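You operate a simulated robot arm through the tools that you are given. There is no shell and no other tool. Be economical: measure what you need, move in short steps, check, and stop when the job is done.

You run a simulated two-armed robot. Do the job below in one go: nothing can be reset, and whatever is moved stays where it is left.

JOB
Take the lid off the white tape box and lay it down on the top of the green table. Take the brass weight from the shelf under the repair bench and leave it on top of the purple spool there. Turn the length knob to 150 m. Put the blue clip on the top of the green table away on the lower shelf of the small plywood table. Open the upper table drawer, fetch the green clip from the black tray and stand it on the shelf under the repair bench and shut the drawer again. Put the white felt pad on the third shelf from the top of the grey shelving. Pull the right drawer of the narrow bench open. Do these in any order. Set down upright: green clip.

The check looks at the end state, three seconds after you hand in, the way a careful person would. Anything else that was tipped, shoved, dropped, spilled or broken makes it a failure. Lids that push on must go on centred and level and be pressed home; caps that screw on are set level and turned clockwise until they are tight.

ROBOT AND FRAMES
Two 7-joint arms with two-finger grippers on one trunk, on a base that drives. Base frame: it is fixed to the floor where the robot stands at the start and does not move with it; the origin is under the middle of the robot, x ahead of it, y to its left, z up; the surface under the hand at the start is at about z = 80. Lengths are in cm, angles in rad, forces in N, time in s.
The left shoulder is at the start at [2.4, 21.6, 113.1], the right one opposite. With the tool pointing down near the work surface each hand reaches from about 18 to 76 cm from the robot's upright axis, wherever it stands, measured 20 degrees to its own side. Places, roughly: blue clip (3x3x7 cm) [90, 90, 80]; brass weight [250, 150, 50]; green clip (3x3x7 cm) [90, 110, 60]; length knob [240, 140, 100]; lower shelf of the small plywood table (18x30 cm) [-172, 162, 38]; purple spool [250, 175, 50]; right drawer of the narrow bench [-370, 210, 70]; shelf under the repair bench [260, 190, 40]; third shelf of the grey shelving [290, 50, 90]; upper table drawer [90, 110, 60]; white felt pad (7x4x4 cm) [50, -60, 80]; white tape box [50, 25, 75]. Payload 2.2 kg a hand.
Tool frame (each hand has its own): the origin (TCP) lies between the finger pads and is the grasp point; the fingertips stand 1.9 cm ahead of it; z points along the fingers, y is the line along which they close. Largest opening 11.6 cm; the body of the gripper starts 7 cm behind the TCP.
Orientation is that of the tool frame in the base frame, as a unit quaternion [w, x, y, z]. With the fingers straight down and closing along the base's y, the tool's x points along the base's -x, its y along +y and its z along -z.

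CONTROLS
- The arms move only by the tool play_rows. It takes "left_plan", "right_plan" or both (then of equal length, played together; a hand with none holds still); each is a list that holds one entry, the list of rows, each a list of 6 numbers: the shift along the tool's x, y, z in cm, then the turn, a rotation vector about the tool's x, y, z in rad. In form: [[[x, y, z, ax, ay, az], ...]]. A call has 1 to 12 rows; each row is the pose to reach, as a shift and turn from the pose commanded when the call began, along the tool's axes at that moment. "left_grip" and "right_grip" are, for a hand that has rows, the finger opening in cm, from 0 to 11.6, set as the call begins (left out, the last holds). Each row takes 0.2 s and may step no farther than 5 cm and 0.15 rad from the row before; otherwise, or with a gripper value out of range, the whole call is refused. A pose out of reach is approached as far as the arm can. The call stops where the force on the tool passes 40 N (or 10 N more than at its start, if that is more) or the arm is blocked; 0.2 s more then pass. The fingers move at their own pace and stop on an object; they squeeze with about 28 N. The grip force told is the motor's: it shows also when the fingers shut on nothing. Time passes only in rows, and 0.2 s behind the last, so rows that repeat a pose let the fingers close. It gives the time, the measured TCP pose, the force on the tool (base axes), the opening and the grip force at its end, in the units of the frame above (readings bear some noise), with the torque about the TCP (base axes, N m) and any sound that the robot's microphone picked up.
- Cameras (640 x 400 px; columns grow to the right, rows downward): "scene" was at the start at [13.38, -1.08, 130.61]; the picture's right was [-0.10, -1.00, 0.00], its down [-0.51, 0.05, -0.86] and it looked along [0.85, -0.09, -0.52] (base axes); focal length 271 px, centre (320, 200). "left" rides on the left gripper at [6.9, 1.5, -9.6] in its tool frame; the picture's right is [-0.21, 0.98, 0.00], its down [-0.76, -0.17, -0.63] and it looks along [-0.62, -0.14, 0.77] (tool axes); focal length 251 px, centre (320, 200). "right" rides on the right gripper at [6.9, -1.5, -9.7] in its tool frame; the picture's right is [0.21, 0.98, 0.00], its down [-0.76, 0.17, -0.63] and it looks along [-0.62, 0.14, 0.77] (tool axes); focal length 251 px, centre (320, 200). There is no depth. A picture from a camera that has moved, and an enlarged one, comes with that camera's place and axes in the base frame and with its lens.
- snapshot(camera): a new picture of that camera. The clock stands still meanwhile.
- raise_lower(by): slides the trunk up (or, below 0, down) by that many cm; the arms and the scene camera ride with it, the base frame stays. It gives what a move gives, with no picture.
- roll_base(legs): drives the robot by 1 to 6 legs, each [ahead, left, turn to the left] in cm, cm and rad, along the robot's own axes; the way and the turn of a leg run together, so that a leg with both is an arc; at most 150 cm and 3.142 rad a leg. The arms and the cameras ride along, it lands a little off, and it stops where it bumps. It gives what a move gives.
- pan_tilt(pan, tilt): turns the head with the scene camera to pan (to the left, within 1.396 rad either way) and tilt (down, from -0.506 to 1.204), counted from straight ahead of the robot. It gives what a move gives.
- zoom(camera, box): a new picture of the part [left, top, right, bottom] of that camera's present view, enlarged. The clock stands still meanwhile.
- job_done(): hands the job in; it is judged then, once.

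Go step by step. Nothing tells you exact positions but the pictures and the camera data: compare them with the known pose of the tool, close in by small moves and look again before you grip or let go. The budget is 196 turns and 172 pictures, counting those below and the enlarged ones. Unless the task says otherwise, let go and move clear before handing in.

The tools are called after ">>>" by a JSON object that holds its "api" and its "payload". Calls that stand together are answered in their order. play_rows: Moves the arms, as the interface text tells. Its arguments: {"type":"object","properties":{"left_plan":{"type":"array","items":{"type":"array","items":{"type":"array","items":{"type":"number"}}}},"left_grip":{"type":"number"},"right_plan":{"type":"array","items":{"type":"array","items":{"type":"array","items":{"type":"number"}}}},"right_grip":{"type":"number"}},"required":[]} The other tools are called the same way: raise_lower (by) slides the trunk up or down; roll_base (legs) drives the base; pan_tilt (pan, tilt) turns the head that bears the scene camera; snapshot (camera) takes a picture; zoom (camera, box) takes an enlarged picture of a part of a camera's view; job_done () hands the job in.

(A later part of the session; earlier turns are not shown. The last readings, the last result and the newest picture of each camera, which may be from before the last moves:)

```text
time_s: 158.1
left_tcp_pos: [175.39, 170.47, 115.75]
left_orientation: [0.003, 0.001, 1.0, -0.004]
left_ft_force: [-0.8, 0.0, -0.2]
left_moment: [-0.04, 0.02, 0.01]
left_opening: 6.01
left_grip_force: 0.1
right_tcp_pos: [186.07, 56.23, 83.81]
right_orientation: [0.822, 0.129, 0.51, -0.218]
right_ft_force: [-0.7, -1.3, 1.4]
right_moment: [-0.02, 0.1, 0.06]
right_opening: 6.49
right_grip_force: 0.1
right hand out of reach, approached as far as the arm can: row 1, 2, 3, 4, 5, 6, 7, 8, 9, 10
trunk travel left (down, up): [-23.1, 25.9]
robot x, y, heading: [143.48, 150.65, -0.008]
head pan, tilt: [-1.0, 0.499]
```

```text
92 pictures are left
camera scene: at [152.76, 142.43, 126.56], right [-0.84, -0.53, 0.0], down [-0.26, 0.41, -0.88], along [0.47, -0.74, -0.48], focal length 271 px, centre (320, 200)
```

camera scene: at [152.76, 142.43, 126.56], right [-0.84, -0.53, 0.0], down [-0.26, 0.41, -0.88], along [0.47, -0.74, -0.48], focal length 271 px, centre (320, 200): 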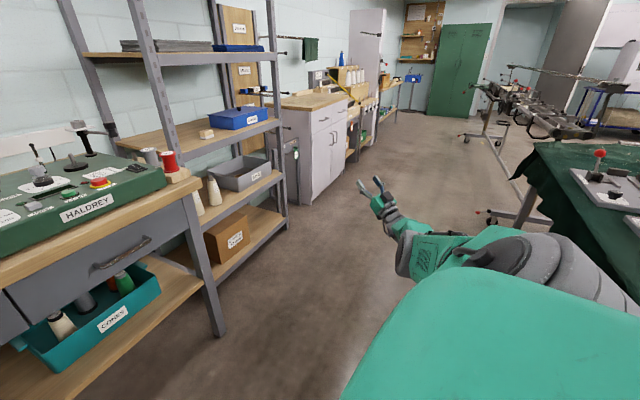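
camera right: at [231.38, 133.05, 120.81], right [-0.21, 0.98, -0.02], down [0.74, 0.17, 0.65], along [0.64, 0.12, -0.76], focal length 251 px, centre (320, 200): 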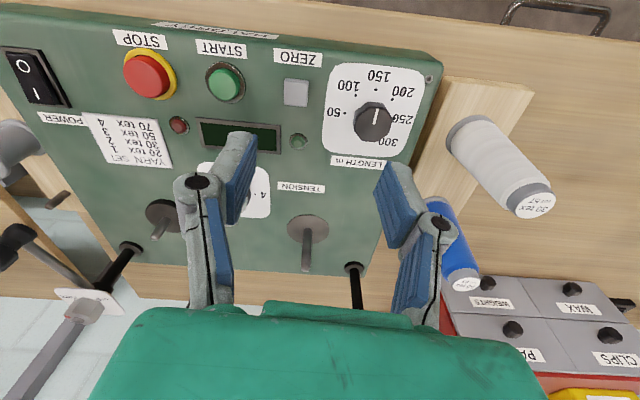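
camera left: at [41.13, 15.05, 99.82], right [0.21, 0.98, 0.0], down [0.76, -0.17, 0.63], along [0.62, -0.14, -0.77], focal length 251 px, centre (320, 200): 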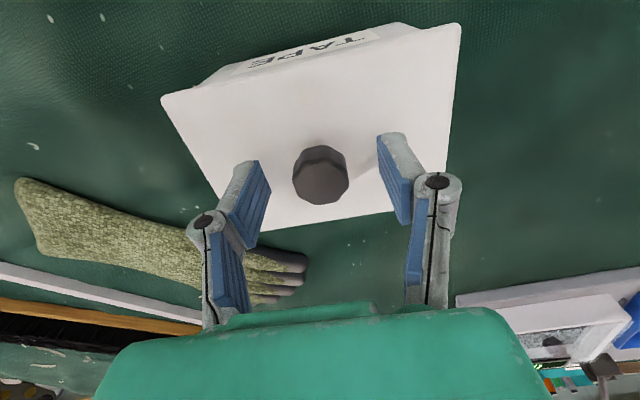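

The commanded target had run far inside the body while the arm hung back at full stretch. I bring the target back out to a sensible reachable pose at the right.

>>> {"api": "play_rows", "payload": {"right_plan": [[[1.55, 0.66, 4.36, 0, 0.07, 0], [3.1, 1.32, 8.72, 0, 0.14, 0], [4.65, 1.98, 13.08, 0, 0.21, 0], [6.2, 2.64, 17.44, 0, 0.28, 0], [7.75, 3.3, 21.8, 0, 0.35, 0], [9.3, 3.96, 26.16, 0, 0.42, 0], [10.85, 4.62, 30.5, 0, 0.49, 0], [12.4, 5.28, 34.9, 0, 0.56, 0], [13.95, 5.94, 39.2, 0, 0.63, 0], [15.5, 6.6, 43.6, 0, 0.7, 0], [17.05, 7.26, 48, 0, 0.77, 0], [18.6, 7.92, 52.3, 0, 0.84, 0]]]}}

>>> {"api": "snapshot", "payload": {"camera": "scene"}}

```text
time_s: 160.7
left_tcp_pos: [175.4, 170.44, 115.71]
left_orientation: [0.001, 0.001, 1.0, -0.005]
left_ft_force: [-1.0, 0.8, 0.1]
left_moment: [-0.02, 0.01, 0.03]
left_opening: 5.99
left_grip_force: 0.1
right_tcp_pos: [213.4, 63.99, 95.67]
right_orientation: [0.542, 0.207, 0.801, -0.146]
right_ft_force: [0.4, -0.2, -0.8]
right_moment: [-0.03, -0.11, -0.02]
right_opening: 6.51
right_grip_force: 0.1
right hand out of reach, approached as far as the arm can: row 1, 2, 3, 4, 5, 6, 7, 8, 9, 10, 11, 12
trunk travel left (down, up): [-23.1, 25.9]
robot x, y, heading: [143.49, 150.57, -0.007]
head pan, tilt: [-1.0, 0.499]
```

```text
91 pictures are left
camera scene: at [152.94, 142.46, 126.58], right [-0.84, -0.54, 0.0], down [-0.26, 0.41, -0.88], along [0.47, -0.74, -0.48], focal length 271 px, centre (320, 200)
```

scene: 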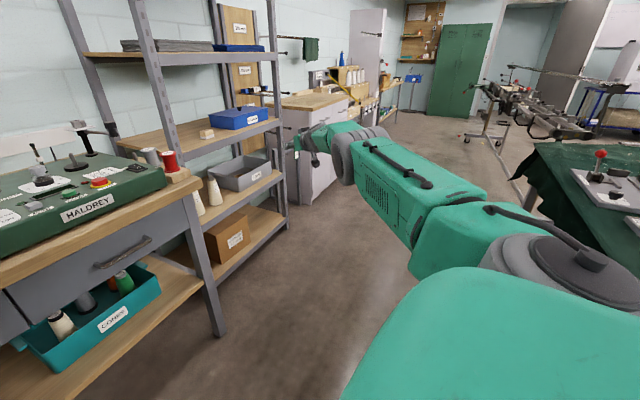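

>>> {"api": "play_rows", "payload": {"right_plan": [[[-1, 1.4, 4.05, 0, 0, 0], [-2, 2.8, 8.1, 0, 0, 0], [-3, 4.2, 12.15, 0, 0, 0], [-4, 5.6, 16.2, 0, 0, 0], [-5, 7, 20.25, 0, 0, 0], [-6, 8.4, 24.3, 0, 0, 0], [-7, 9.8, 28.35, 0, 0, 0], [-8, 11.2, 32.4, 0, 0, 0], [-9, 12.6, 36.45, 0, 0, 0], [-10, 14, 40.5, 0, 0, 0], [-11, 15.4, 44.5, 0, 0, 0], [-12, 16.9, 48.6, 0, 0, 0]]]}}

>>> {"api": "snapshot", "payload": {"camera": "scene"}}

```text
time_s: 163.3
left_tcp_pos: [175.15, 170.4, 115.8]
left_orientation: [0.003, 0.001, 1.0, -0.004]
left_ft_force: [-0.9, 0.4, 0.9]
left_moment: [0.0, 0.02, -0.01]
left_opening: 6.01
left_grip_force: 0.1
right_tcp_pos: [221.99, 75.69, 91.89]
right_orientation: [0.542, 0.208, 0.801, -0.145]
right_ft_force: [0.0, 0.1, -1.0]
right_moment: [-0.01, -0.07, 0.0]
right_opening: 6.52
right_grip_force: 0.0
right hand out of reach, approached as far as the arm can: row 1, 2, 3, 4, 5, 6, 7, 8, 9, 10, 11, 12
trunk travel left (down, up): [-23.1, 25.9]
robot x, y, heading: [143.87, 150.42, -0.004]
head pan, tilt: [-1.0, 0.499]
```

```text
90 pictures are left
camera scene: at [152.84, 142.61, 126.58], right [-0.84, -0.54, 0.0], down [-0.26, 0.41, -0.88], along [0.47, -0.74, -0.48], focal length 271 px, centre (320, 200)
```

scene: 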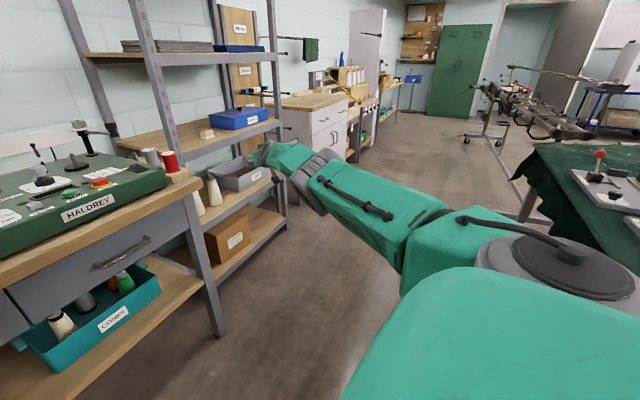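

>>> {"api": "play_rows", "payload": {"right_plan": [[[-3.1, 1.8, 2.3, 0, 0, 0], [-6.1, 3.6, 4.5, 0, 0, 0], [-9.2, 5.4, 6.8, 0, 0, 0], [-12.3, 7.2, 9, 0, 0, 0], [-15.4, 9, 11.3, 0, 0, 0], [-18.4, 10.8, 13.5, 0, 0, 0], [-21.5, 12.6, 15.8, 0, 0, 0]]]}}

```text
time_s: 164.9
left_tcp_pos: [175.11, 170.53, 115.88]
left_orientation: [0.002, 0.002, 1.0, -0.004]
left_ft_force: [-0.1, -0.1, -0.3]
left_moment: [0.03, 0.0, 0.04]
left_opening: 6.01
left_grip_force: 0.1
right_tcp_pos: [225.96, 82.15, 100.01]
right_orientation: [0.542, 0.208, 0.801, -0.145]
right_ft_force: [0.5, 0.0, -0.2]
right_moment: [0.03, -0.01, 0.01]
right_opening: 6.49
right_grip_force: 0.0
right hand out of reach, approached as far as the arm can: row 1, 2, 3, 4, 5, 6, 7
trunk travel left (down, up): [-23.1, 25.9]
robot x, y, heading: [142.98, 150.83, -0.011]
head pan, tilt: [-1.0, 0.499]
```

>>> {"api": "play_rows", "payload": {"right_plan": [[[2.5, -1, -0.9, 0, 0, 0], [5, -1.9, -1.8, 0, 0, 0], [7.5, -2.8, -2.6, 0, 0, 0], [10, -3.8, -3.5, 0, 0, 0]]]}}

>>> {"api": "play_rows", "payload": {"right_plan": [[[0, 0, -2, 0, 0, 0], [0, 0, -5, 0, 0, 0], [0, 0, -9, 0, 0, 0], [0, 0, -13, 0, 0, 0]]]}}

>>> {"api": "play_rows", "payload": {"right_plan": [[[0, 4, 0, 0, 0, -0.1], [0, 8, 0, 0, 0, -0.2], [0, 12, 0, 0, 0, -0.3], [0, 15, 0, 0, 0, -0.4]]]}}

```text
time_s: 165.9
left_tcp_pos: [175.25, 170.38, 115.75]
left_orientation: [0.001, 0.002, 1.0, -0.005]
left_ft_force: [0.4, 0.3, -0.1]
left_moment: [-0.04, 0.03, 0.01]
left_opening: 5.97
left_grip_force: 0.0
right_tcp_pos: [223.46, 79.08, 90.56]
right_orientation: [0.543, 0.208, 0.801, -0.145]
right_ft_force: [-0.3, -0.3, 0.0]
right_moment: [0.0, -0.02, -0.03]
right_opening: 6.46
right_grip_force: 0.1
right hand out of reach, approached as far as the arm can: row 1, 2, 3, 4
trunk travel left (down, up): [-23.1, 25.9]
robot x, y, heading: [143.62, 150.73, -0.006]
head pan, tilt: [-1.0, 0.499]
```

```text
time_s: 166.9
left_tcp_pos: [175.22, 170.43, 115.73]
left_orientation: [0.003, 0.001, 1.0, -0.004]
left_ft_force: [-0.3, -1.5, 0.3]
left_moment: [-0.01, -0.01, -0.01]
left_opening: 5.99
left_grip_force: 0.0
right_tcp_pos: [223.05, 77.59, 94.32]
right_orientation: [0.536, 0.217, 0.804, -0.135]
right_ft_force: [-0.3, -0.5, -0.4]
right_moment: [0.02, 0.01, 0.02]
right_opening: 6.52
right_grip_force: 0.1
right hand out of reach, approached as far as the arm can: row 1, 2, 3, 4
trunk travel left (down, up): [-23.1, 25.9]
robot x, y, heading: [143.5, 150.93, -0.005]
head pan, tilt: [-1.0, 0.499]
```

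```text
time_s: 167.9
left_tcp_pos: [175.25, 170.35, 115.73]
left_orientation: [0.001, 0.002, 1.0, -0.005]
left_ft_force: [-0.1, 0.0, -0.2]
left_moment: [-0.04, 0.0, 0.02]
left_opening: 5.98
left_grip_force: 0.0
right_tcp_pos: [228.97, 91.3, 92.81]
right_orientation: [0.502, 0.044, 0.827, -0.25]
right_ft_force: [-0.2, -0.3, -1.0]
right_moment: [-0.01, -0.06, 0.02]
right_opening: 6.52
right_grip_force: 0.2
right hand out of reach, approached as far as the arm can: row 2, 3, 4
trunk travel left (down, up): [-23.1, 25.9]
robot x, y, heading: [143.81, 150.47, -0.009]
head pan, tilt: [-1.0, 0.499]
```

>>> {"api": "play_rows", "payload": {"right_plan": [[[1.2, -0.8, -2, 0, 0, 0], [2.5, -1.6, -4, 0, 0, 0], [3.7, -2.4, -6, 0, 0, 0], [4.9, -3.2, -8.1, 0, 0, 0]]]}}

>>> {"api": "snapshot", "payload": {"camera": "scene"}}

```text
time_s: 168.9
left_tcp_pos: [175.25, 170.45, 115.73]
left_orientation: [0.002, 0.001, 1.0, -0.004]
left_ft_force: [-0.9, -0.1, 0.2]
left_moment: [0.02, 0.02, -0.02]
left_opening: 6.0
left_grip_force: 0.0
right_tcp_pos: [228.0, 88.76, 91.93]
right_orientation: [0.503, 0.043, 0.827, -0.249]
right_ft_force: [0.3, -0.6, -0.7]
right_moment: [0.0, -0.03, 0.0]
right_opening: 6.48
right_grip_force: 0.2
right hand out of reach, approached as far as the arm can: row 1, 2, 3, 4
trunk travel left (down, up): [-23.1, 25.9]
robot x, y, heading: [143.55, 150.12, -0.009]
head pan, tilt: [-1.0, 0.499]
```

```text
89 pictures are left
camera scene: at [152.87, 142.66, 126.58], right [-0.84, -0.54, 0.0], down [-0.26, 0.41, -0.88], along [0.47, -0.74, -0.48], focal length 271 px, centre (320, 200)
```

scene: 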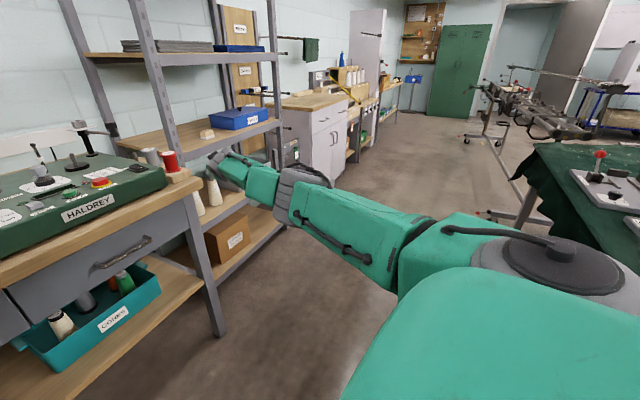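

>>> {"api": "play_rows", "payload": {"right_plan": [[[1.7, -2.4, -2.4, 0, 0, 0], [3.5, -4.7, -4.7, 0, 0, 0], [5.2, -7.1, -7.1, 0, 0, 0], [5.2, -7.1, -7.1, 0, 0, 0]]]}}

>>> {"api": "play_rows", "payload": {"right_plan": [[[-0.2, 2.6, -2.8, 0, 0, 0], [-0.5, 5.2, -5.5, 0, 0, 0], [-0.7, 7.8, -8.3, 0, 0, 0], [-0.7, 7.8, -8.3, 0, 0, 0]]]}}

>>> {"api": "play_rows", "payload": {"right_plan": [[[-1.5, -0.8, -3.6, 0, 0, 0], [-3.1, -1.7, -7.1, 0, 0, 0], [-4.6, -2.5, -10.7, 0, 0, 0], [-4.6, -2.5, -10.7, 0, 0, 0]]]}}

>>> {"api": "play_rows", "payload": {"right_plan": [[[3, 1.1, -1.6, 0, 0, 0], [6, 2.3, -3.1, 0, 0, 0], [9, 3.4, -4.7, 0, 0, 0], [9, 3.4, -4.7, 0, 0, 0]]]}}

```text
time_s: 169.9
left_tcp_pos: [175.36, 170.46, 115.72]
left_orientation: [0.0, 0.0, 1.0, -0.005]
left_ft_force: [0.6, -0.2, 0.7]
left_moment: [0.0, 0.02, -0.04]
left_opening: 6.02
left_grip_force: 0.0
right_tcp_pos: [225.14, 81.84, 91.72]
right_orientation: [0.502, 0.044, 0.827, -0.25]
right_ft_force: [-0.4, 0.0, 0.6]
right_moment: [0.0, 0.03, -0.04]
right_opening: 6.46
right_grip_force: 0.0
right hand out of reach, approached as far as the arm can: row 1, 2, 3, 4
trunk travel left (down, up): [-23.1, 25.9]
robot x, y, heading: [143.38, 150.7, -0.008]
head pan, tilt: [-1.0, 0.499]
```

```text
time_s: 170.9
left_tcp_pos: [175.22, 170.32, 115.78]
left_orientation: [0.001, 0.002, 1.0, -0.005]
left_ft_force: [-0.2, -0.3, -0.1]
left_moment: [-0.02, -0.02, 0.05]
left_opening: 5.98
left_grip_force: 0.1
right_tcp_pos: [228.31, 89.52, 91.51]
right_orientation: [0.502, 0.043, 0.827, -0.25]
right_ft_force: [-0.1, 0.0, -0.5]
right_moment: [-0.05, -0.03, -0.02]
right_opening: 6.5
right_grip_force: 0.1
right hand out of reach, approached as far as the arm can: row 1, 2, 3, 4
trunk travel left (down, up): [-23.1, 25.9]
robot x, y, heading: [143.54, 150.76, -0.004]
head pan, tilt: [-1.0, 0.499]
```

```text
time_s: 171.9
left_tcp_pos: [175.36, 170.37, 115.83]
left_orientation: [0.002, 0.002, 1.0, -0.005]
left_ft_force: [0.2, 0.1, -0.9]
left_moment: [-0.01, 0.02, 0.0]
left_opening: 5.99
left_grip_force: 0.0
right_tcp_pos: [229.22, 90.48, 99.74]
right_orientation: [0.503, 0.044, 0.827, -0.249]
right_ft_force: [0.8, 0.8, 0.2]
right_moment: [-0.04, -0.02, -0.02]
right_opening: 6.51
right_grip_force: 0.0
right hand out of reach, approached as far as the arm can: row 1, 2, 3, 4
trunk travel left (down, up): [-23.1, 25.9]
robot x, y, heading: [143.7, 150.7, -0.005]
head pan, tilt: [-1.0, 0.499]
```

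```text
time_s: 172.9
left_tcp_pos: [175.2, 170.47, 115.69]
left_orientation: [0.0, 0.002, 1.0, -0.004]
left_ft_force: [0.4, -0.3, 0.9]
left_moment: [-0.01, 0.0, 0.0]
left_opening: 6.0
left_grip_force: 0.0
right_tcp_pos: [229.21, 92.19, 91.45]
right_orientation: [0.502, 0.043, 0.827, -0.249]
right_ft_force: [-0.3, -0.1, 0.3]
right_moment: [0.02, 0.0, 0.03]
right_opening: 6.48
right_grip_force: 0.1
right hand out of reach, approached as far as the arm can: row 1, 2, 3, 4
trunk travel left (down, up): [-23.1, 25.9]
robot x, y, heading: [143.49, 150.54, -0.004]
head pan, tilt: [-1.0, 0.499]
```

The elbow is locked at full stretch and I don't need that arm any more; I'll park the right arm hanging beside the body and continue with the left.

>>> {"api": "play_rows", "payload": {"right_plan": [[[4, 0.85, -2.1, 0, 0, 0], [8, 1.7, -4.2, 0, 0, 0], [12, 2.6, -6.4, 0, 0, 0], [16, 3.4, -8.5, 0, 0, 0], [20, 4.3, -10.6, 0, 0, 0], [24, 5.1, -12.7, 0, 0, 0], [28, 6, -14.8, 0, 0, 0], [32, 6.8, -17, 0, 0, 0], [36, 7.6, -19.1, 0, 0, 0], [40, 8.5, -21.2, 0, 0, 0], [44, 9.3, -23.3, 0, 0, 0], [48, 10.2, -25.4, 0, 0, 0]]]}}

>>> {"api": "snapshot", "payload": {"camera": "scene"}}

```text
time_s: 175.5
left_tcp_pos: [175.31, 169.17, 116.02]
left_orientation: [0.001, 0.001, 1.0, 0.001]
left_ft_force: [-0.8, -0.5, 0.1]
left_moment: [0.02, 0.03, -0.03]
left_opening: 5.97
left_grip_force: 0.1
right_tcp_pos: [187.79, 103.3, 56.14]
right_orientation: [0.502, 0.046, 0.827, -0.247]
right_ft_force: [-0.6, -0.5, 0.8]
right_moment: [0.04, 0.04, 0.04]
right_opening: 6.49
right_grip_force: 0.1
right hand out of reach, approached as far as the arm can: row 1, 2, 3, 4
trunk travel left (down, up): [-23.1, 25.9]
robot x, y, heading: [143.56, 150.57, -0.002]
head pan, tilt: [-1.0, 0.499]
```

```text
88 pictures are left
camera scene: at [152.72, 140.85, 126.47], right [-0.85, -0.53, -0.01], down [-0.26, 0.42, -0.87], along [0.47, -0.73, -0.49], focal length 271 px, centre (320, 200)
```

scene: 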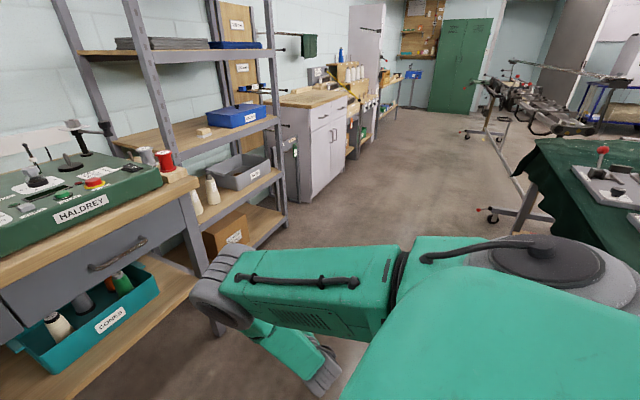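

Unlocked: the elbow is flexed again. Bring the right hand up to a normal carry pose with the tool down.

>>> {"api": "play_rows", "payload": {"right_plan": [[[-3.4, -0.55, -2.5, -0.044, 0.089, -0.008], [-6.8, -1.1, -4.9, -0.088, 0.178, -0.016], [-10.1, -1.65, -7.4, -0.131, 0.267, -0.025], [-13.5, -2.2, -9.9, -0.175, 0.356, -0.033], [-16.9, -2.75, -12.3, -0.219, 0.445, -0.041], [-20.3, -3.3, -14.8, -0.263, 0.534, -0.049], [-23.7, -3.85, -17.3, -0.306, 0.622, -0.057], [-27.1, -4.4, -19.7, -0.35, 0.711, -0.065], [-30.4, -4.95, -22.2, -0.394, 0.8, -0.074], [-33.8, -5.5, -24.7, -0.438, 0.889, -0.082], [-37.2, -6.05, -27.1, -0.481, 0.978, -0.09], [-40.6, -6.6, -29.6, -0.525, 1.067, -0.098]]]}}

>>> {"api": "pan_tilt", "payload": {"pan": 0.0, "tilt": 0.6}}

>>> {"api": "snapshot", "payload": {"camera": "scene"}}

```text
time_s: 178.1
left_tcp_pos: [175.23, 170.58, 115.68]
left_orientation: [0.003, 0.001, 1.0, -0.005]
left_ft_force: [0.4, -0.1, 0.3]
left_moment: [0.03, -0.02, 0.02]
left_opening: 5.99
left_grip_force: 0.1
right_tcp_pos: [181.41, 119.2, 104.27]
right_orientation: [-0.002, 0.006, 0.999, 0.038]
right_ft_force: [-0.3, -0.2, 0.4]
right_moment: [0.02, 0.03, 0.0]
right_opening: 6.47
right_grip_force: 0.1
trunk travel left (down, up): [-23.1, 25.9]
robot x, y, heading: [143.8, 150.4, -0.007]
head pan, tilt: [-1.0, 0.499]
```

```text
time_s: 179.4
left_tcp_pos: [175.29, 170.75, 115.92]
left_orientation: [0.005, 0.002, 1.0, -0.006]
left_ft_force: [-0.6, 0.7, 0.4]
left_moment: [0.02, 0.0, 0.01]
left_opening: 6.0
left_grip_force: 0.2
right_tcp_pos: [181.55, 119.42, 104.26]
right_orientation: [-0.001, 0.005, 1.0, 0.025]
right_ft_force: [0.4, -0.5, 0.1]
right_moment: [0.03, 0.0, -0.01]
right_opening: 6.51
right_grip_force: 0.0
trunk travel left (down, up): [-23.1, 25.9]
robot x, y, heading: [143.4, 150.77, -0.006]
head pan, tilt: [0.0, 0.6]
```

```text
87 pictures are left
camera scene: at [152.72, 143.46, 126.59], right [-0.84, -0.54, 0.0], down [-0.26, 0.4, -0.88], along [0.47, -0.74, -0.48], focal length 271 px, centre (320, 200)
```

scene: 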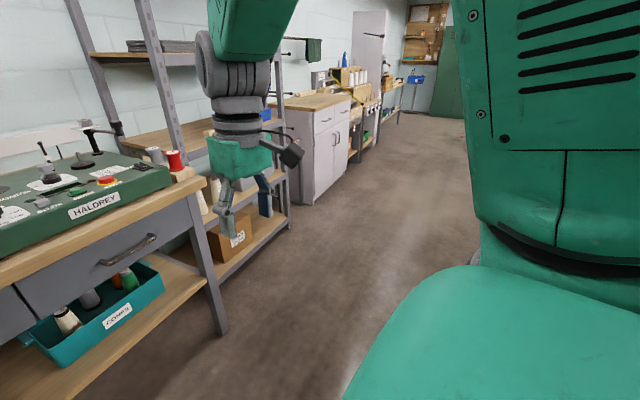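

Right arm is back to normal. Now pitch the left hand forward, lower it and drive up to the bench for the brass weight.

>>> {"api": "play_rows", "payload": {"left_plan": [[[0, 0, 3, 0, -0.145, 0], [0, 0, 6, 0, -0.29, 0], [0, 0, 9, 0, -0.435, 0], [0, 0, 12, 0, -0.58, 0], [0, 0, 15, 0, -0.73, 0], [0, 0, 18, 0, -0.873, 0], [0, 0, 22, 0, -0.873, 0], [0, 0, 26, 0, -0.873, 0]]], "left_grip": 8}}

>>> {"api": "raise_lower", "payload": {"by": -15}}

>>> {"api": "roll_base", "payload": {"legs": [[34, 0, 0]]}}

>>> {"api": "pan_tilt", "payload": {"pan": 0.1, "tilt": 0.7}}

>>> {"api": "snapshot", "payload": {"camera": "scene"}}

>>> {"api": "snapshot", "payload": {"camera": "left"}}

```text
time_s: 181.2
left_tcp_pos: [183.87, 164.3, 87.28]
left_orientation: [0.428, -0.001, 0.904, -0.006]
left_ft_force: [-1.1, 0.1, -0.6]
left_moment: [0.03, 0.0, -0.02]
left_opening: 7.99
left_grip_force: 0.1
left hand out of reach, approached as far as the arm can: row 4, 5, 6, 7, 8
right_tcp_pos: [181.72, 119.3, 104.2]
right_orientation: [-0.002, 0.005, 1.0, 0.028]
right_ft_force: [0.8, -0.4, 0.6]
right_moment: [-0.02, 0.01, 0.02]
right_opening: 6.49
right_grip_force: 0.1
trunk travel left (down, up): [-23.1, 25.9]
robot x, y, heading: [143.54, 150.89, -0.003]
head pan, tilt: [0.0, 0.6]
```

```text
time_s: 182.9
left_tcp_pos: [183.72, 164.15, 72.35]
left_orientation: [0.429, -0.001, 0.903, -0.005]
left_ft_force: [0.2, 0.2, -0.4]
left_moment: [0.01, -0.01, -0.02]
left_opening: 7.98
left_grip_force: 0.1
right_tcp_pos: [181.48, 119.22, 89.19]
right_orientation: [-0.001, 0.005, 1.0, 0.028]
right_ft_force: [0.1, 0.4, 0.0]
right_moment: [-0.01, 0.0, 0.01]
right_opening: 6.48
right_grip_force: 0.0
trunk travel left (down, up): [-8.1, 40.9]
robot x, y, heading: [143.85, 150.93, -0.0]
head pan, tilt: [0.0, 0.6]
```

```text
time_s: 185.2
left_tcp_pos: [217.99, 163.47, 72.26]
left_orientation: [0.427, 0.003, 0.904, -0.006]
left_ft_force: [0.1, 0.0, -0.9]
left_moment: [0.0, 0.02, -0.01]
left_opening: 8.05
left_grip_force: 0.1
right_tcp_pos: [215.35, 118.6, 89.17]
right_orientation: [-0.002, 0.009, 1.0, 0.026]
right_ft_force: [1.0, 0.7, -0.2]
right_moment: [-0.01, 0.04, -0.01]
right_opening: 6.5
right_grip_force: 0.0
trunk travel left (down, up): [-8.1, 40.9]
robot x, y, heading: [177.74, 150.17, -0.013]
head pan, tilt: [0.0, 0.6]
```

```text
time_s: 185.8
left_tcp_pos: [217.88, 163.54, 72.46]
left_orientation: [0.429, 0.003, 0.903, -0.006]
left_ft_force: [-0.2, 0.5, -1.0]
left_moment: [-0.01, 0.01, 0.01]
left_opening: 8.0
left_grip_force: 0.1
right_tcp_pos: [215.16, 118.66, 89.17]
right_orientation: [-0.003, 0.009, 1.0, 0.029]
right_ft_force: [0.6, -0.5, -0.1]
right_moment: [-0.02, 0.01, 0.02]
right_opening: 6.5
right_grip_force: 0.0
trunk travel left (down, up): [-8.1, 40.9]
robot x, y, heading: [177.53, 150.55, -0.017]
head pan, tilt: [0.099, 0.7]
```

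```text
86 pictures are left
camera scene: at [186.68, 142.24, 111.82], right [-0.86, -0.52, 0.0], down [-0.24, 0.39, -0.89], along [0.46, -0.76, -0.46], focal length 271 px, centre (320, 200)
```

scene: 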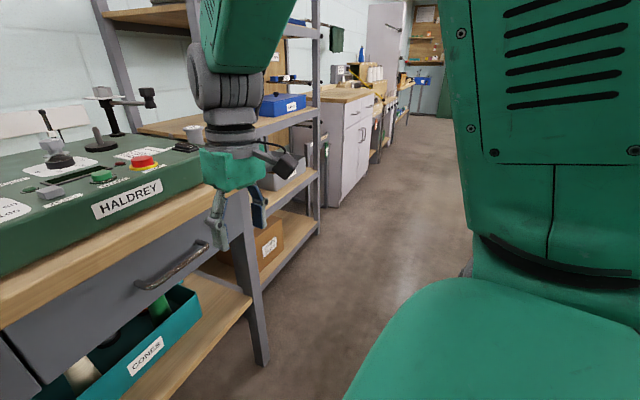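

```text
85 pictures are left
camera left: at [206.03, 165.01, 73.29], right [0.15, 0.98, 0.16], down [-0.01, -0.16, 0.99], along [0.99, -0.15, -0.01], focal length 251 px, centre (320, 200)
```

left: 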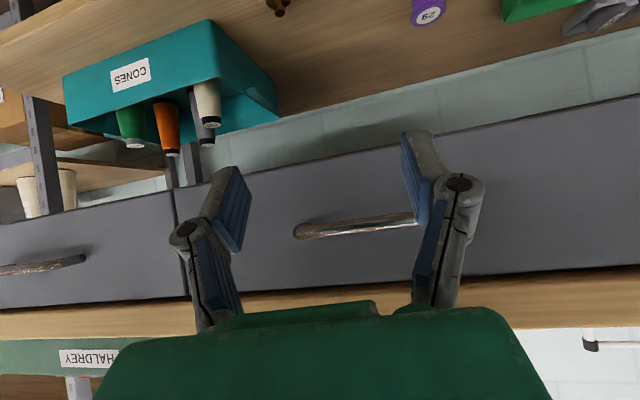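

The right elbow is hindering the head. I'll move the right hand outward a little and lower the left hand below the drawers.

>>> {"api": "play_rows", "payload": {"left_plan": [[[2.8, 0, 2.3, 0, 0, 0], [5.6, 0, 4.6, 0, 0, 0], [8.4, -1, 6.9, 0, 0, 0], [11.2, -2, 9.1, 0, 0, 0], [14, -3, 11.4, 0, 0, 0]]], "right_plan": [[[1, -2, 0, 0, 0, 0], [2, -4, 0, 0, 0, 0], [3, -6, 0, 0, 0, 0], [4, -8, 0, 0, 0, 0], [4, -12, 0, 0, 0, 0]]]}}

>>> {"api": "pan_tilt", "payload": {"pan": 0.15, "tilt": 0.72}}

>>> {"api": "snapshot", "payload": {"camera": "scene"}}

>>> {"api": "snapshot", "payload": {"camera": "left"}}

```text
time_s: 187.0
left_tcp_pos: [217.87, 160.12, 54.43]
left_orientation: [0.428, 0.004, 0.904, -0.006]
left_ft_force: [0.3, 0.2, 0.7]
left_moment: [0.02, -0.01, 0.01]
left_opening: 7.99
left_grip_force: 0.1
right_tcp_pos: [211.02, 106.37, 88.46]
right_orientation: [0.0, 0.007, 1.0, 0.027]
right_ft_force: [0.1, -0.6, -0.1]
right_moment: [0.04, -0.04, -0.01]
right_opening: 6.52
right_grip_force: 0.0
trunk travel left (down, up): [-8.1, 40.9]
robot x, y, heading: [177.74, 150.58, -0.011]
head pan, tilt: [0.099, 0.7]
```

```text
time_s: 187.7
left_tcp_pos: [217.92, 160.38, 54.35]
left_orientation: [0.428, 0.003, 0.904, -0.007]
left_ft_force: [-0.2, 0.0, 1.1]
left_moment: [0.02, 0.0, 0.0]
left_opening: 7.98
left_grip_force: 0.1
right_tcp_pos: [210.89, 106.79, 88.54]
right_orientation: [-0.001, 0.008, 1.0, 0.026]
right_ft_force: [0.2, -0.1, -0.4]
right_moment: [0.01, 0.0, -0.03]
right_opening: 6.49
right_grip_force: 0.1
trunk travel left (down, up): [-8.1, 40.9]
robot x, y, heading: [177.81, 150.24, -0.01]
head pan, tilt: [0.15, 0.721]
```

```text
84 pictures are left
camera scene: at [190.3, 151.23, 109.64], right [0.14, -0.99, 0.0], down [-0.66, -0.09, -0.75], along [0.74, 0.1, -0.66], focal length 271 px, centre (320, 200)
```

scene: 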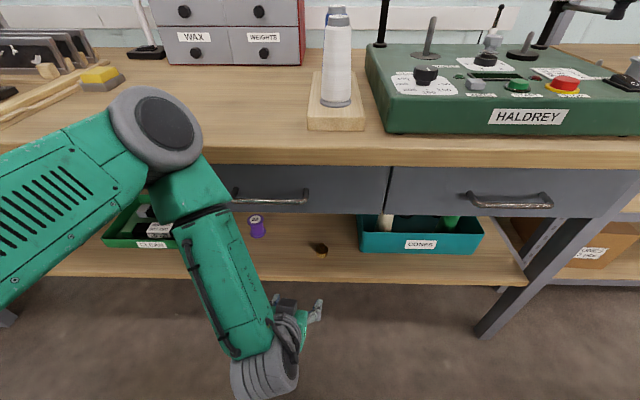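

```text
83 pictures are left
camera left: at [206.07, 161.81, 55.22], right [0.15, 0.98, 0.16], down [-0.01, -0.16, 0.99], along [0.99, -0.15, -0.01], focal length 251 px, centre (320, 200)
```

left: 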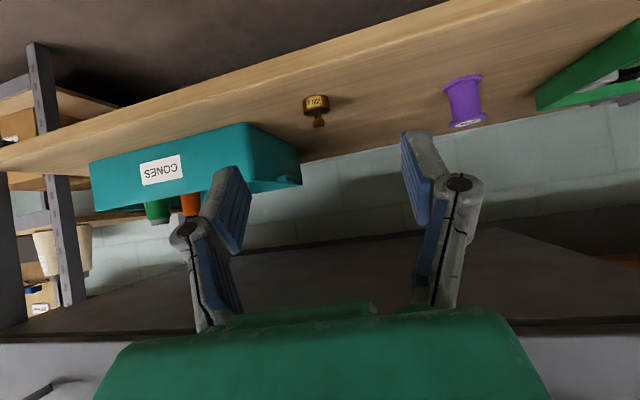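

Weight and spool are clear in the hand view: weight ≈[242.4,158.1] on shelf z≈39.5, spool ≈[247.5,180.2] top ≈47. Move to the pre-grasp.

>>> {"api": "play_rows", "payload": {"left_plan": [[[-1.5, -0.5, 4.2, 0, 0, 0], [-3, -1.1, 8.4, 0, 0, 0], [-4.5, -1.6, 12.6, 0, 0, 0], [-5.9, -2.2, 16.7, 0, 0, 0], [-5.9, -2.2, 16.7, 0, 0, 0]]]}}

>>> {"api": "snapshot", "payload": {"camera": "left"}}

>>> {"api": "snapshot", "payload": {"camera": "scene"}}

```text
time_s: 188.9
left_tcp_pos: [234.63, 157.89, 48.38]
left_orientation: [0.428, 0.003, 0.904, -0.006]
left_ft_force: [0.9, 0.2, -1.3]
left_moment: [-0.01, 0.01, -0.01]
left_opening: 8.0
left_grip_force: 0.1
right_tcp_pos: [210.89, 106.56, 88.64]
right_orientation: [-0.002, 0.009, 1.0, 0.026]
right_ft_force: [-0.5, 0.3, 0.3]
right_moment: [-0.04, 0.03, -0.01]
right_opening: 6.51
right_grip_force: 0.1
trunk travel left (down, up): [-8.1, 40.9]
robot x, y, heading: [177.68, 150.66, -0.012]
head pan, tilt: [0.15, 0.721]
```

```text
82 pictures are left
camera left: at [222.71, 159.28, 49.24], right [0.15, 0.98, 0.16], down [-0.01, -0.16, 0.99], along [0.99, -0.15, -0.01], focal length 251 px, centre (320, 200)
```

left: 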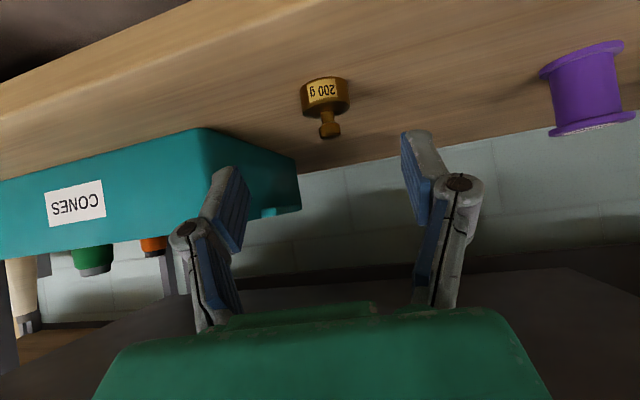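

```text
81 pictures are left
camera scene: at [190.34, 151.13, 109.64], right [0.14, -0.99, 0.0], down [-0.66, -0.09, -0.75], along [0.74, 0.1, -0.66], focal length 271 px, centre (320, 200)
```

scene: 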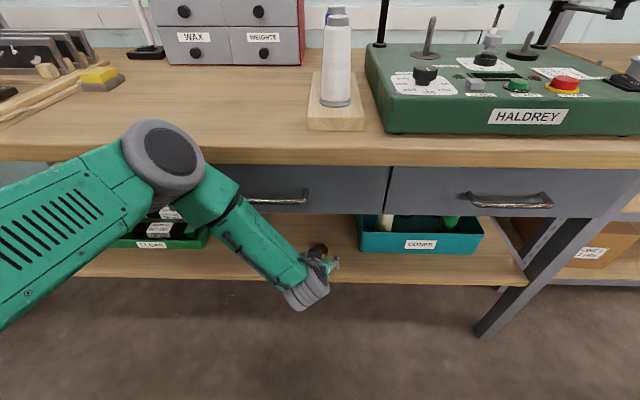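

Aligned. Advance to the weight and grip.

>>> {"api": "play_rows", "payload": {"left_plan": [[[0, 0.1, 4, 0, 0, 0], [0, 0.2, 8, 0, 0, 0], [0, 0.2, 10, 0, 0, 0], [0, 0.2, 10, 0, 0, 0]]]}}

>>> {"api": "snapshot", "payload": {"camera": "left"}}

```text
time_s: 189.9
left_tcp_pos: [242.31, 157.96, 42.04]
left_orientation: [0.429, 0.003, 0.903, -0.006]
left_ft_force: [0.6, 0.8, 0.6]
left_moment: [-0.01, 0.01, 0.02]
left_opening: 8.0
left_grip_force: 0.2
right_tcp_pos: [210.94, 106.76, 88.58]
right_orientation: [0.0, 0.009, 1.0, 0.027]
right_ft_force: [0.1, 0.1, 0.1]
right_moment: [0.0, -0.04, -0.01]
right_opening: 6.51
right_grip_force: 0.0
trunk travel left (down, up): [-8.1, 40.9]
robot x, y, heading: [177.64, 150.09, -0.013]
head pan, tilt: [0.15, 0.721]
```

```text
80 pictures are left
camera left: at [230.43, 159.42, 42.88], right [0.15, 0.98, 0.16], down [-0.01, -0.16, 0.99], along [0.99, -0.15, -0.01], focal length 251 px, centre (320, 200)
```

left: 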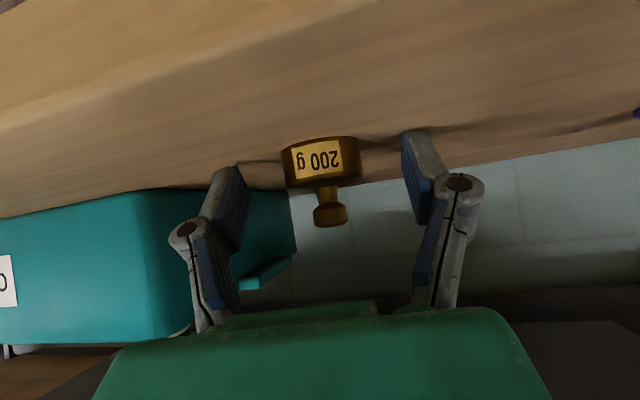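

>>> {"api": "play_rows", "payload": {"left_plan": [[[0, 0, 0, 0, 0, 0], [0, 0, 0, 0, 0, 0], [0, 0, 0, 0, 0, 0]]], "left_grip": 0}}

>>> {"api": "play_rows", "payload": {"left_plan": [[[-2.3, 0, -1.9, 0, 0, 0], [-5, 0, -4, 0, 0, 0], [-7.8, 0, -6.3, 0, 0, 0], [-9.3, 0, -7.6, 0, 0, 0]]]}}

>>> {"api": "snapshot", "payload": {"camera": "left"}}

```text
time_s: 190.7
left_tcp_pos: [242.26, 158.02, 42.18]
left_orientation: [0.429, 0.003, 0.903, -0.007]
left_ft_force: [1.7, 2.1, 6.7]
left_moment: [0.25, -0.13, -0.01]
left_opening: 4.01
left_grip_force: 28.4
right_tcp_pos: [210.99, 106.58, 88.66]
right_orientation: [-0.001, 0.009, 1.0, 0.026]
right_ft_force: [-0.3, 0.8, 0.6]
right_moment: [0.0, -0.02, 0.0]
right_opening: 6.5
right_grip_force: 0.1
trunk travel left (down, up): [-8.1, 40.9]
robot x, y, heading: [177.68, 150.39, -0.021]
head pan, tilt: [0.15, 0.721]
```

```text
time_s: 191.9
left_tcp_pos: [239.6, 157.39, 52.0]
left_orientation: [0.407, 0.012, 0.913, -0.01]
left_ft_force: [-0.6, 0.3, -1.5]
left_moment: [0.02, 0.04, -0.01]
left_opening: 4.01
left_grip_force: 28.5
right_tcp_pos: [210.49, 106.68, 89.06]
right_orientation: [0.001, 0.009, 1.0, 0.025]
right_ft_force: [-0.3, 0.3, -1.1]
right_moment: [0.0, -0.02, -0.02]
right_opening: 6.52
right_grip_force: 0.1
trunk travel left (down, up): [-8.1, 40.9]
robot x, y, heading: [177.54, 150.39, -0.02]
head pan, tilt: [0.15, 0.721]
stopped in row 4 (left hand): the arm was blocked; the commanded pose is now the measured one
```

```text
79 pictures are left
camera left: at [227.79, 159.08, 53.43], right [0.17, 0.97, 0.15], down [0.03, -0.16, 0.99], along [0.98, -0.17, -0.06], focal length 251 px, centre (320, 200)
```

left: 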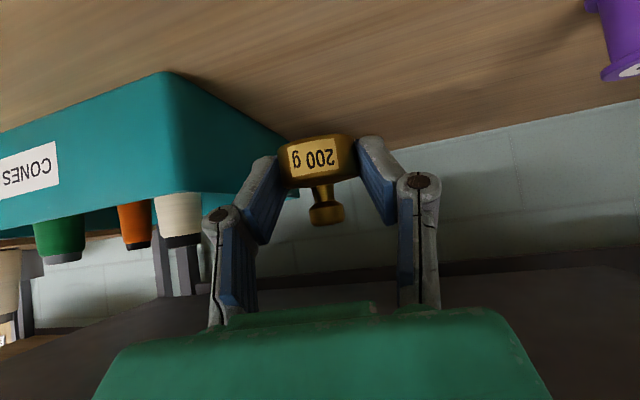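

Weight is held. The arm got blocked – check the forearm against the drawer.

>>> {"api": "snapshot", "payload": {"camera": "scene"}}

```text
78 pictures are left
camera scene: at [190.08, 151.12, 109.74], right [0.14, -0.99, 0.0], down [-0.66, -0.09, -0.75], along [0.74, 0.1, -0.66], focal length 271 px, centre (320, 200)
```

scene: 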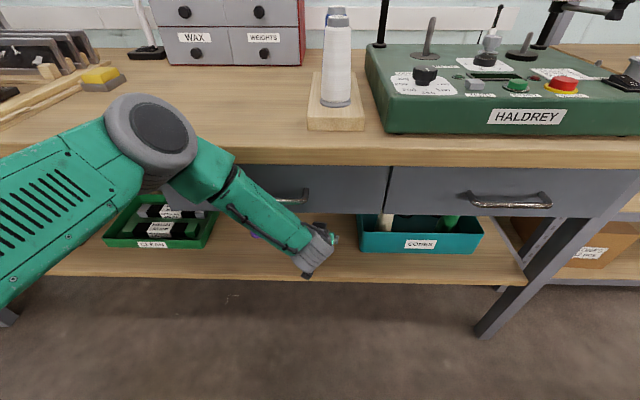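

>>> {"api": "roll_base", "payload": {"legs": [[-7, 0, 0]]}}

>>> {"api": "play_rows", "payload": {"left_plan": [[[0, 4, 0, 0, -0.04, 0], [0, 8, 0, 0, -0.06, 0], [0, 12, 0, 0, -0.06, 0], [0, 16, 0, 0, -0.06, 0], [0, 20, 0, 0, -0.06, 0], [0, 22.5, 0, 0, -0.06, 0]]]}}

>>> {"api": "snapshot", "payload": {"camera": "left"}}

>>> {"api": "snapshot", "payload": {"camera": "scene"}}

```text
time_s: 192.9
left_tcp_pos: [232.78, 157.58, 52.12]
left_orientation: [0.411, 0.011, 0.912, -0.009]
left_ft_force: [-0.8, 0.5, -1.6]
left_moment: [0.02, 0.01, 0.04]
left_opening: 3.98
left_grip_force: 28.6
right_tcp_pos: [203.3, 106.73, 88.88]
right_orientation: [0.001, 0.008, 1.0, 0.026]
right_ft_force: [-0.7, -0.3, -0.6]
right_moment: [0.01, -0.07, -0.01]
right_opening: 6.49
right_grip_force: 0.1
trunk travel left (down, up): [-8.1, 40.9]
robot x, y, heading: [170.45, 150.48, -0.01]
head pan, tilt: [0.15, 0.721]
```

```text
time_s: 194.3
left_tcp_pos: [234.75, 172.97, 52.6]
left_orientation: [0.434, -0.01, 0.9, 0.026]
left_ft_force: [-0.7, -0.7, -1.7]
left_moment: [-0.04, 0.0, 0.0]
left_opening: 4.01
left_grip_force: 27.8
left hand out of reach, approached as far as the arm can: row 3, 4, 5, 6
right_tcp_pos: [203.42, 106.71, 88.96]
right_orientation: [0.002, 0.009, 1.0, 0.027]
right_ft_force: [0.0, -0.2, -0.3]
right_moment: [0.02, 0.0, -0.01]
right_opening: 6.49
right_grip_force: 0.0
trunk travel left (down, up): [-8.1, 40.9]
robot x, y, heading: [170.43, 150.56, -0.012]
head pan, tilt: [0.15, 0.721]
```

```text
77 pictures are left
camera left: at [222.74, 173.79, 53.36], right [0.09, 0.97, 0.21], down [-0.01, -0.21, 0.98], along [1.0, -0.1, -0.01], focal length 251 px, centre (320, 200)
```

left: 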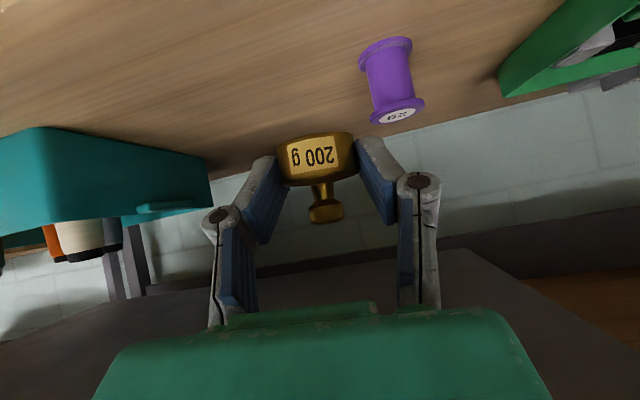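

```text
76 pictures are left
camera scene: at [183.27, 151.11, 109.62], right [0.14, -0.99, 0.0], down [-0.66, -0.09, -0.75], along [0.74, 0.1, -0.66], focal length 271 px, centre (320, 200)
```

scene: 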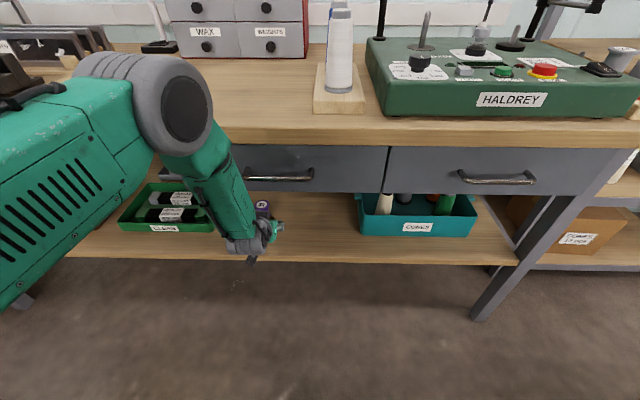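

>>> {"api": "roll_base", "payload": {"legs": [[0, 9, 0], [-2, 0, 0], [2, 0, 0]]}}

>>> {"api": "play_rows", "payload": {"left_plan": [[[0, 0, 0, 0, 0, 0], [0, 0, 0, 0, 0, 0], [0, 0, 0, 0, 0, 0], [0, 0, 0, 0, 0, 0]]]}}

>>> {"api": "play_rows", "payload": {"left_plan": [[[0, 0, 0, 0, 0, 0], [0, 0, 0, 0, 0, 0], [0, 0, 0, 0, 0, 0], [0, 0, 0, 0, 0, 0]]]}}

>>> {"api": "snapshot", "payload": {"camera": "left"}}

```text
time_s: 196.2
left_tcp_pos: [234.89, 179.64, 53.23]
left_orientation: [0.433, -0.001, 0.901, 0.035]
left_ft_force: [0.6, -2.7, -1.3]
left_moment: [0.13, 0.03, 0.16]
left_opening: 3.98
left_grip_force: 28.1
right_tcp_pos: [203.51, 112.93, 87.57]
right_orientation: [0.001, 0.01, 0.999, 0.04]
right_ft_force: [-0.1, -1.3, 0.1]
right_moment: [0.17, 0.0, -0.03]
right_opening: 6.48
right_grip_force: 0.0
trunk travel left (down, up): [-8.1, 40.9]
robot x, y, heading: [170.62, 159.01, -0.014]
head pan, tilt: [0.15, 0.721]
```

```text
time_s: 197.2
left_tcp_pos: [234.61, 182.5, 52.25]
left_orientation: [0.434, -0.014, 0.901, 0.017]
left_ft_force: [0.3, 1.6, -2.0]
left_moment: [-0.1, 0.02, -0.08]
left_opening: 4.01
left_grip_force: 27.5
right_tcp_pos: [203.28, 117.16, 89.6]
right_orientation: [0.002, 0.01, 1.0, 0.017]
right_ft_force: [-0.2, 1.4, 0.4]
right_moment: [-0.09, 0.04, -0.03]
right_opening: 6.48
right_grip_force: 0.0
trunk travel left (down, up): [-8.1, 40.9]
robot x, y, heading: [170.31, 158.91, -0.015]
head pan, tilt: [0.15, 0.721]
```

```text
time_s: 198.2
left_tcp_pos: [234.65, 181.75, 52.5]
left_orientation: [0.435, -0.01, 0.9, 0.021]
left_ft_force: [0.2, 1.0, -2.0]
left_moment: [0.01, -0.01, -0.01]
left_opening: 4.0
left_grip_force: 28.3
right_tcp_pos: [203.25, 116.16, 89.42]
right_orientation: [0.004, 0.009, 1.0, 0.022]
right_ft_force: [0.2, 0.5, 0.5]
right_moment: [-0.04, 0.0, -0.01]
right_opening: 6.48
right_grip_force: 0.1
trunk travel left (down, up): [-8.1, 40.9]
robot x, y, heading: [170.26, 158.95, -0.012]
head pan, tilt: [0.15, 0.721]
```

```text
75 pictures are left
camera left: at [222.73, 182.64, 53.25], right [0.1, 0.98, 0.2], down [-0.02, -0.19, 0.98], along [0.99, -0.1, 0.0], focal length 251 px, centre (320, 200)
```

left: 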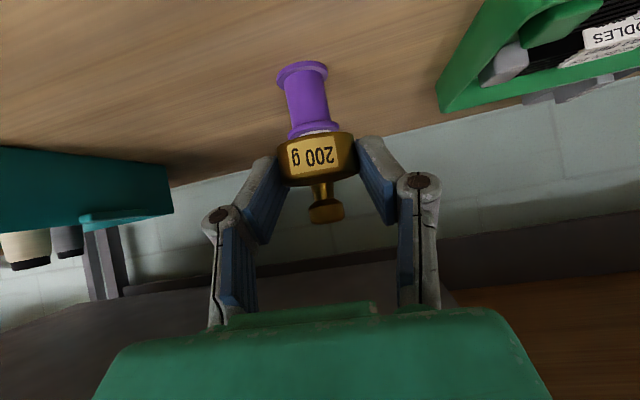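

Now move forward over the spool.

>>> {"api": "play_rows", "payload": {"left_plan": [[[-2.8, -0.5, 3.6, 0, 0, 0], [-5.7, -1, 7.1, 0, 0, 0], [-8.5, -1.5, 10.7, 0, 0, 0], [-8.5, -1.5, 10.7, 0, 0, 0], [-8.5, -1.5, 10.7, 0, 0, 0]]]}}

>>> {"api": "snapshot", "payload": {"camera": "left"}}

>>> {"api": "zoom", "payload": {"camera": "scene", "box": [150, 150, 350, 270]}}

```text
time_s: 199.6
left_tcp_pos: [243.63, 178.49, 46.46]
left_orientation: [0.377, 0.008, 0.926, 0.015]
left_ft_force: [-0.8, 0.7, -2.6]
left_moment: [-0.02, -0.03, -0.02]
left_opening: 4.01
left_grip_force: 28.2
right_tcp_pos: [204.18, 115.7, 88.6]
right_orientation: [-0.006, 0.01, 1.0, 0.024]
right_ft_force: [1.8, -0.6, -1.4]
right_moment: [-0.01, 0.15, 0.05]
right_opening: 6.48
right_grip_force: 0.0
trunk travel left (down, up): [-8.1, 40.9]
robot x, y, heading: [170.22, 158.85, -0.015]
head pan, tilt: [0.15, 0.721]
stopped in row 5 (left hand): the arm was blocked; the commanded pose is now the measured one
```

```text
74 pictures are left
camera left: at [231.97, 179.86, 48.6], right [0.16, 0.97, 0.18], down [0.1, -0.2, 0.97], along [0.98, -0.14, -0.13], focal length 251 px, centre (320, 200)
```

left: 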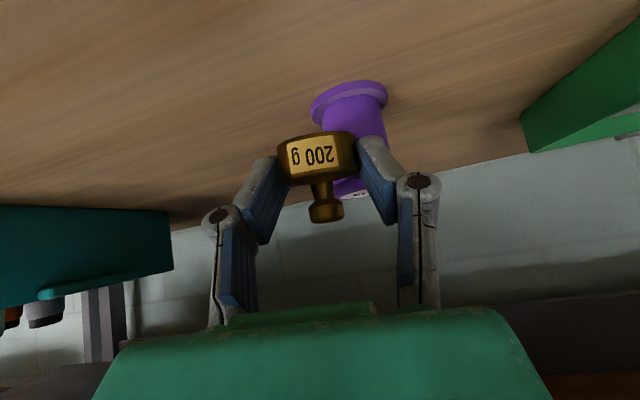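

```text
3.20 times, centred on (250, 210) of scene
camera zoom: at [183.68, 159.19, 109.5], right [0.14, -0.99, -0.01], down [-0.66, -0.09, -0.74], along [0.74, 0.11, -0.67], focal length 866 px, centre (544, 168)
```

zoom: 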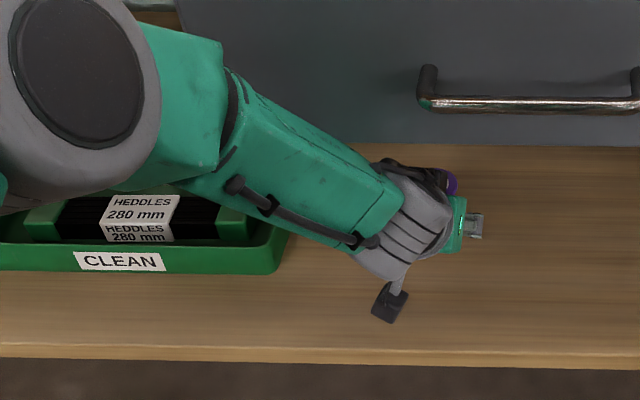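

The forearm meets the drawer's lower edge at this steep pitch. I'll back off, set the weight down near the shelf front and regrip it with a flatter hand.

>>> {"api": "roll_base", "payload": {"legs": [[-9, 0, 0]]}}

>>> {"api": "play_rows", "payload": {"left_plan": [[[-2, -1.5, -2.1, 0, -0.04, 0], [-4.2, -3, -4.2, 0, -0.08, 0], [-6, -5, -6, 0, -0.125, 0], [-6, -7, -6, 0, -0.125, 0]]]}}

>>> {"api": "raise_lower", "payload": {"by": -7}}

>>> {"api": "snapshot", "payload": {"camera": "left"}}

```text
time_s: 200.7
left_tcp_pos: [234.7, 178.95, 47.81]
left_orientation: [0.388, 0.005, 0.922, 0.014]
left_ft_force: [-0.4, 1.0, -1.5]
left_moment: [-0.01, -0.03, 0.02]
left_opening: 4.01
left_grip_force: 27.8
right_tcp_pos: [194.14, 116.07, 89.22]
right_orientation: [0.002, 0.008, 1.0, 0.023]
right_ft_force: [0.0, 0.2, -0.3]
right_moment: [-0.03, -0.05, 0.0]
right_opening: 6.49
right_grip_force: 0.0
trunk travel left (down, up): [-8.1, 40.9]
robot x, y, heading: [161.32, 159.03, -0.01]
head pan, tilt: [0.15, 0.721]
```

```text
time_s: 201.7
left_tcp_pos: [234.71, 171.5, 56.45]
left_orientation: [0.446, 0.008, 0.895, 0.015]
left_ft_force: [0.4, 0.7, -1.3]
left_moment: [-0.02, 0.03, 0.03]
left_opening: 3.99
left_grip_force: 28.1
right_tcp_pos: [194.05, 115.73, 89.22]
right_orientation: [0.004, 0.008, 1.0, 0.024]
right_ft_force: [-0.1, -0.1, -0.3]
right_moment: [-0.01, 0.04, -0.03]
right_opening: 6.5
right_grip_force: 0.1
trunk travel left (down, up): [-8.1, 40.9]
robot x, y, heading: [161.29, 158.86, -0.014]
head pan, tilt: [0.15, 0.721]
```

```text
time_s: 202.8
left_tcp_pos: [234.65, 171.54, 49.41]
left_orientation: [0.445, 0.007, 0.895, 0.014]
left_ft_force: [-0.1, -0.1, -1.7]
left_moment: [-0.02, 0.04, 0.02]
left_opening: 3.99
left_grip_force: 27.9
right_tcp_pos: [193.85, 115.85, 82.13]
right_orientation: [0.004, 0.009, 1.0, 0.025]
right_ft_force: [-0.6, 0.7, 0.5]
right_moment: [0.02, -0.01, 0.01]
right_opening: 6.48
right_grip_force: 0.1
trunk travel left (down, up): [-1.1, 47.9]
robot x, y, heading: [161.59, 159.05, -0.013]
head pan, tilt: [0.15, 0.721]
```

```text
72 pictures are left
camera left: at [222.83, 172.95, 49.9], right [0.13, 0.97, 0.2], down [-0.05, -0.2, 0.98], along [0.99, -0.14, 0.02], focal length 251 px, centre (320, 200)
```

left: 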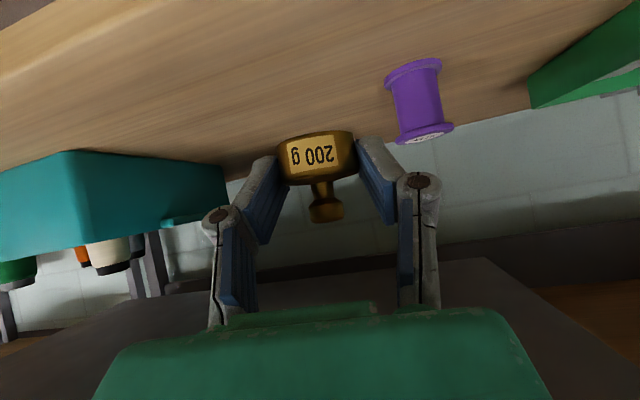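

>>> {"api": "play_rows", "payload": {"left_plan": [[[1, 0, 2.6, 0, 0.01, 0], [2, 0, 5.2, 0, 0.03, 0], [2.8, 0, 7.4, 0, 0.035, 0], [3.1, 0, 7.8, 0, 0.035, 0], [3.4, 0, 8.0, 0, 0.035, 0], [3.4, 0, 8.0, 0, 0.035, 0]]]}}

>>> {"api": "snapshot", "payload": {"camera": "left"}}

```text
time_s: 204.2
left_tcp_pos: [239.37, 171.74, 42.23]
left_orientation: [0.431, 0.006, 0.902, 0.015]
left_ft_force: [4.8, -3.6, 16.4]
left_moment: [-0.23, -0.17, 0.0]
left_opening: 4.02
left_grip_force: 28.1
right_tcp_pos: [193.85, 115.84, 82.24]
right_orientation: [0.004, 0.008, 1.0, 0.025]
right_ft_force: [0.0, 0.3, -0.4]
right_moment: [0.01, 0.0, 0.01]
right_opening: 6.51
right_grip_force: 0.1
trunk travel left (down, up): [-1.1, 47.9]
robot x, y, heading: [161.15, 159.1, -0.007]
head pan, tilt: [0.15, 0.721]
```

```text
71 pictures are left
camera left: at [227.42, 173.11, 43.08], right [0.14, 0.97, 0.2], down [-0.02, -0.2, 0.98], along [0.99, -0.14, -0.01], focal length 251 px, centre (320, 200)
```

left: 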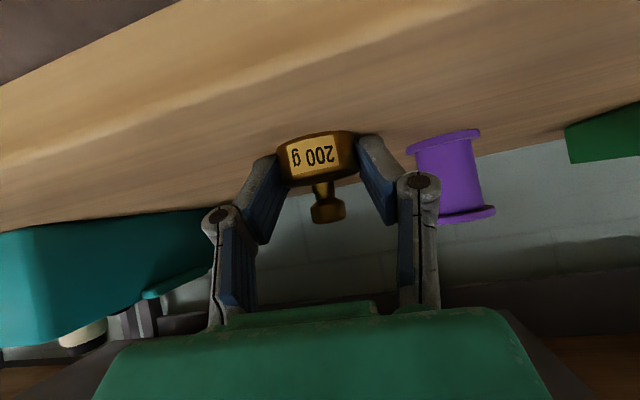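

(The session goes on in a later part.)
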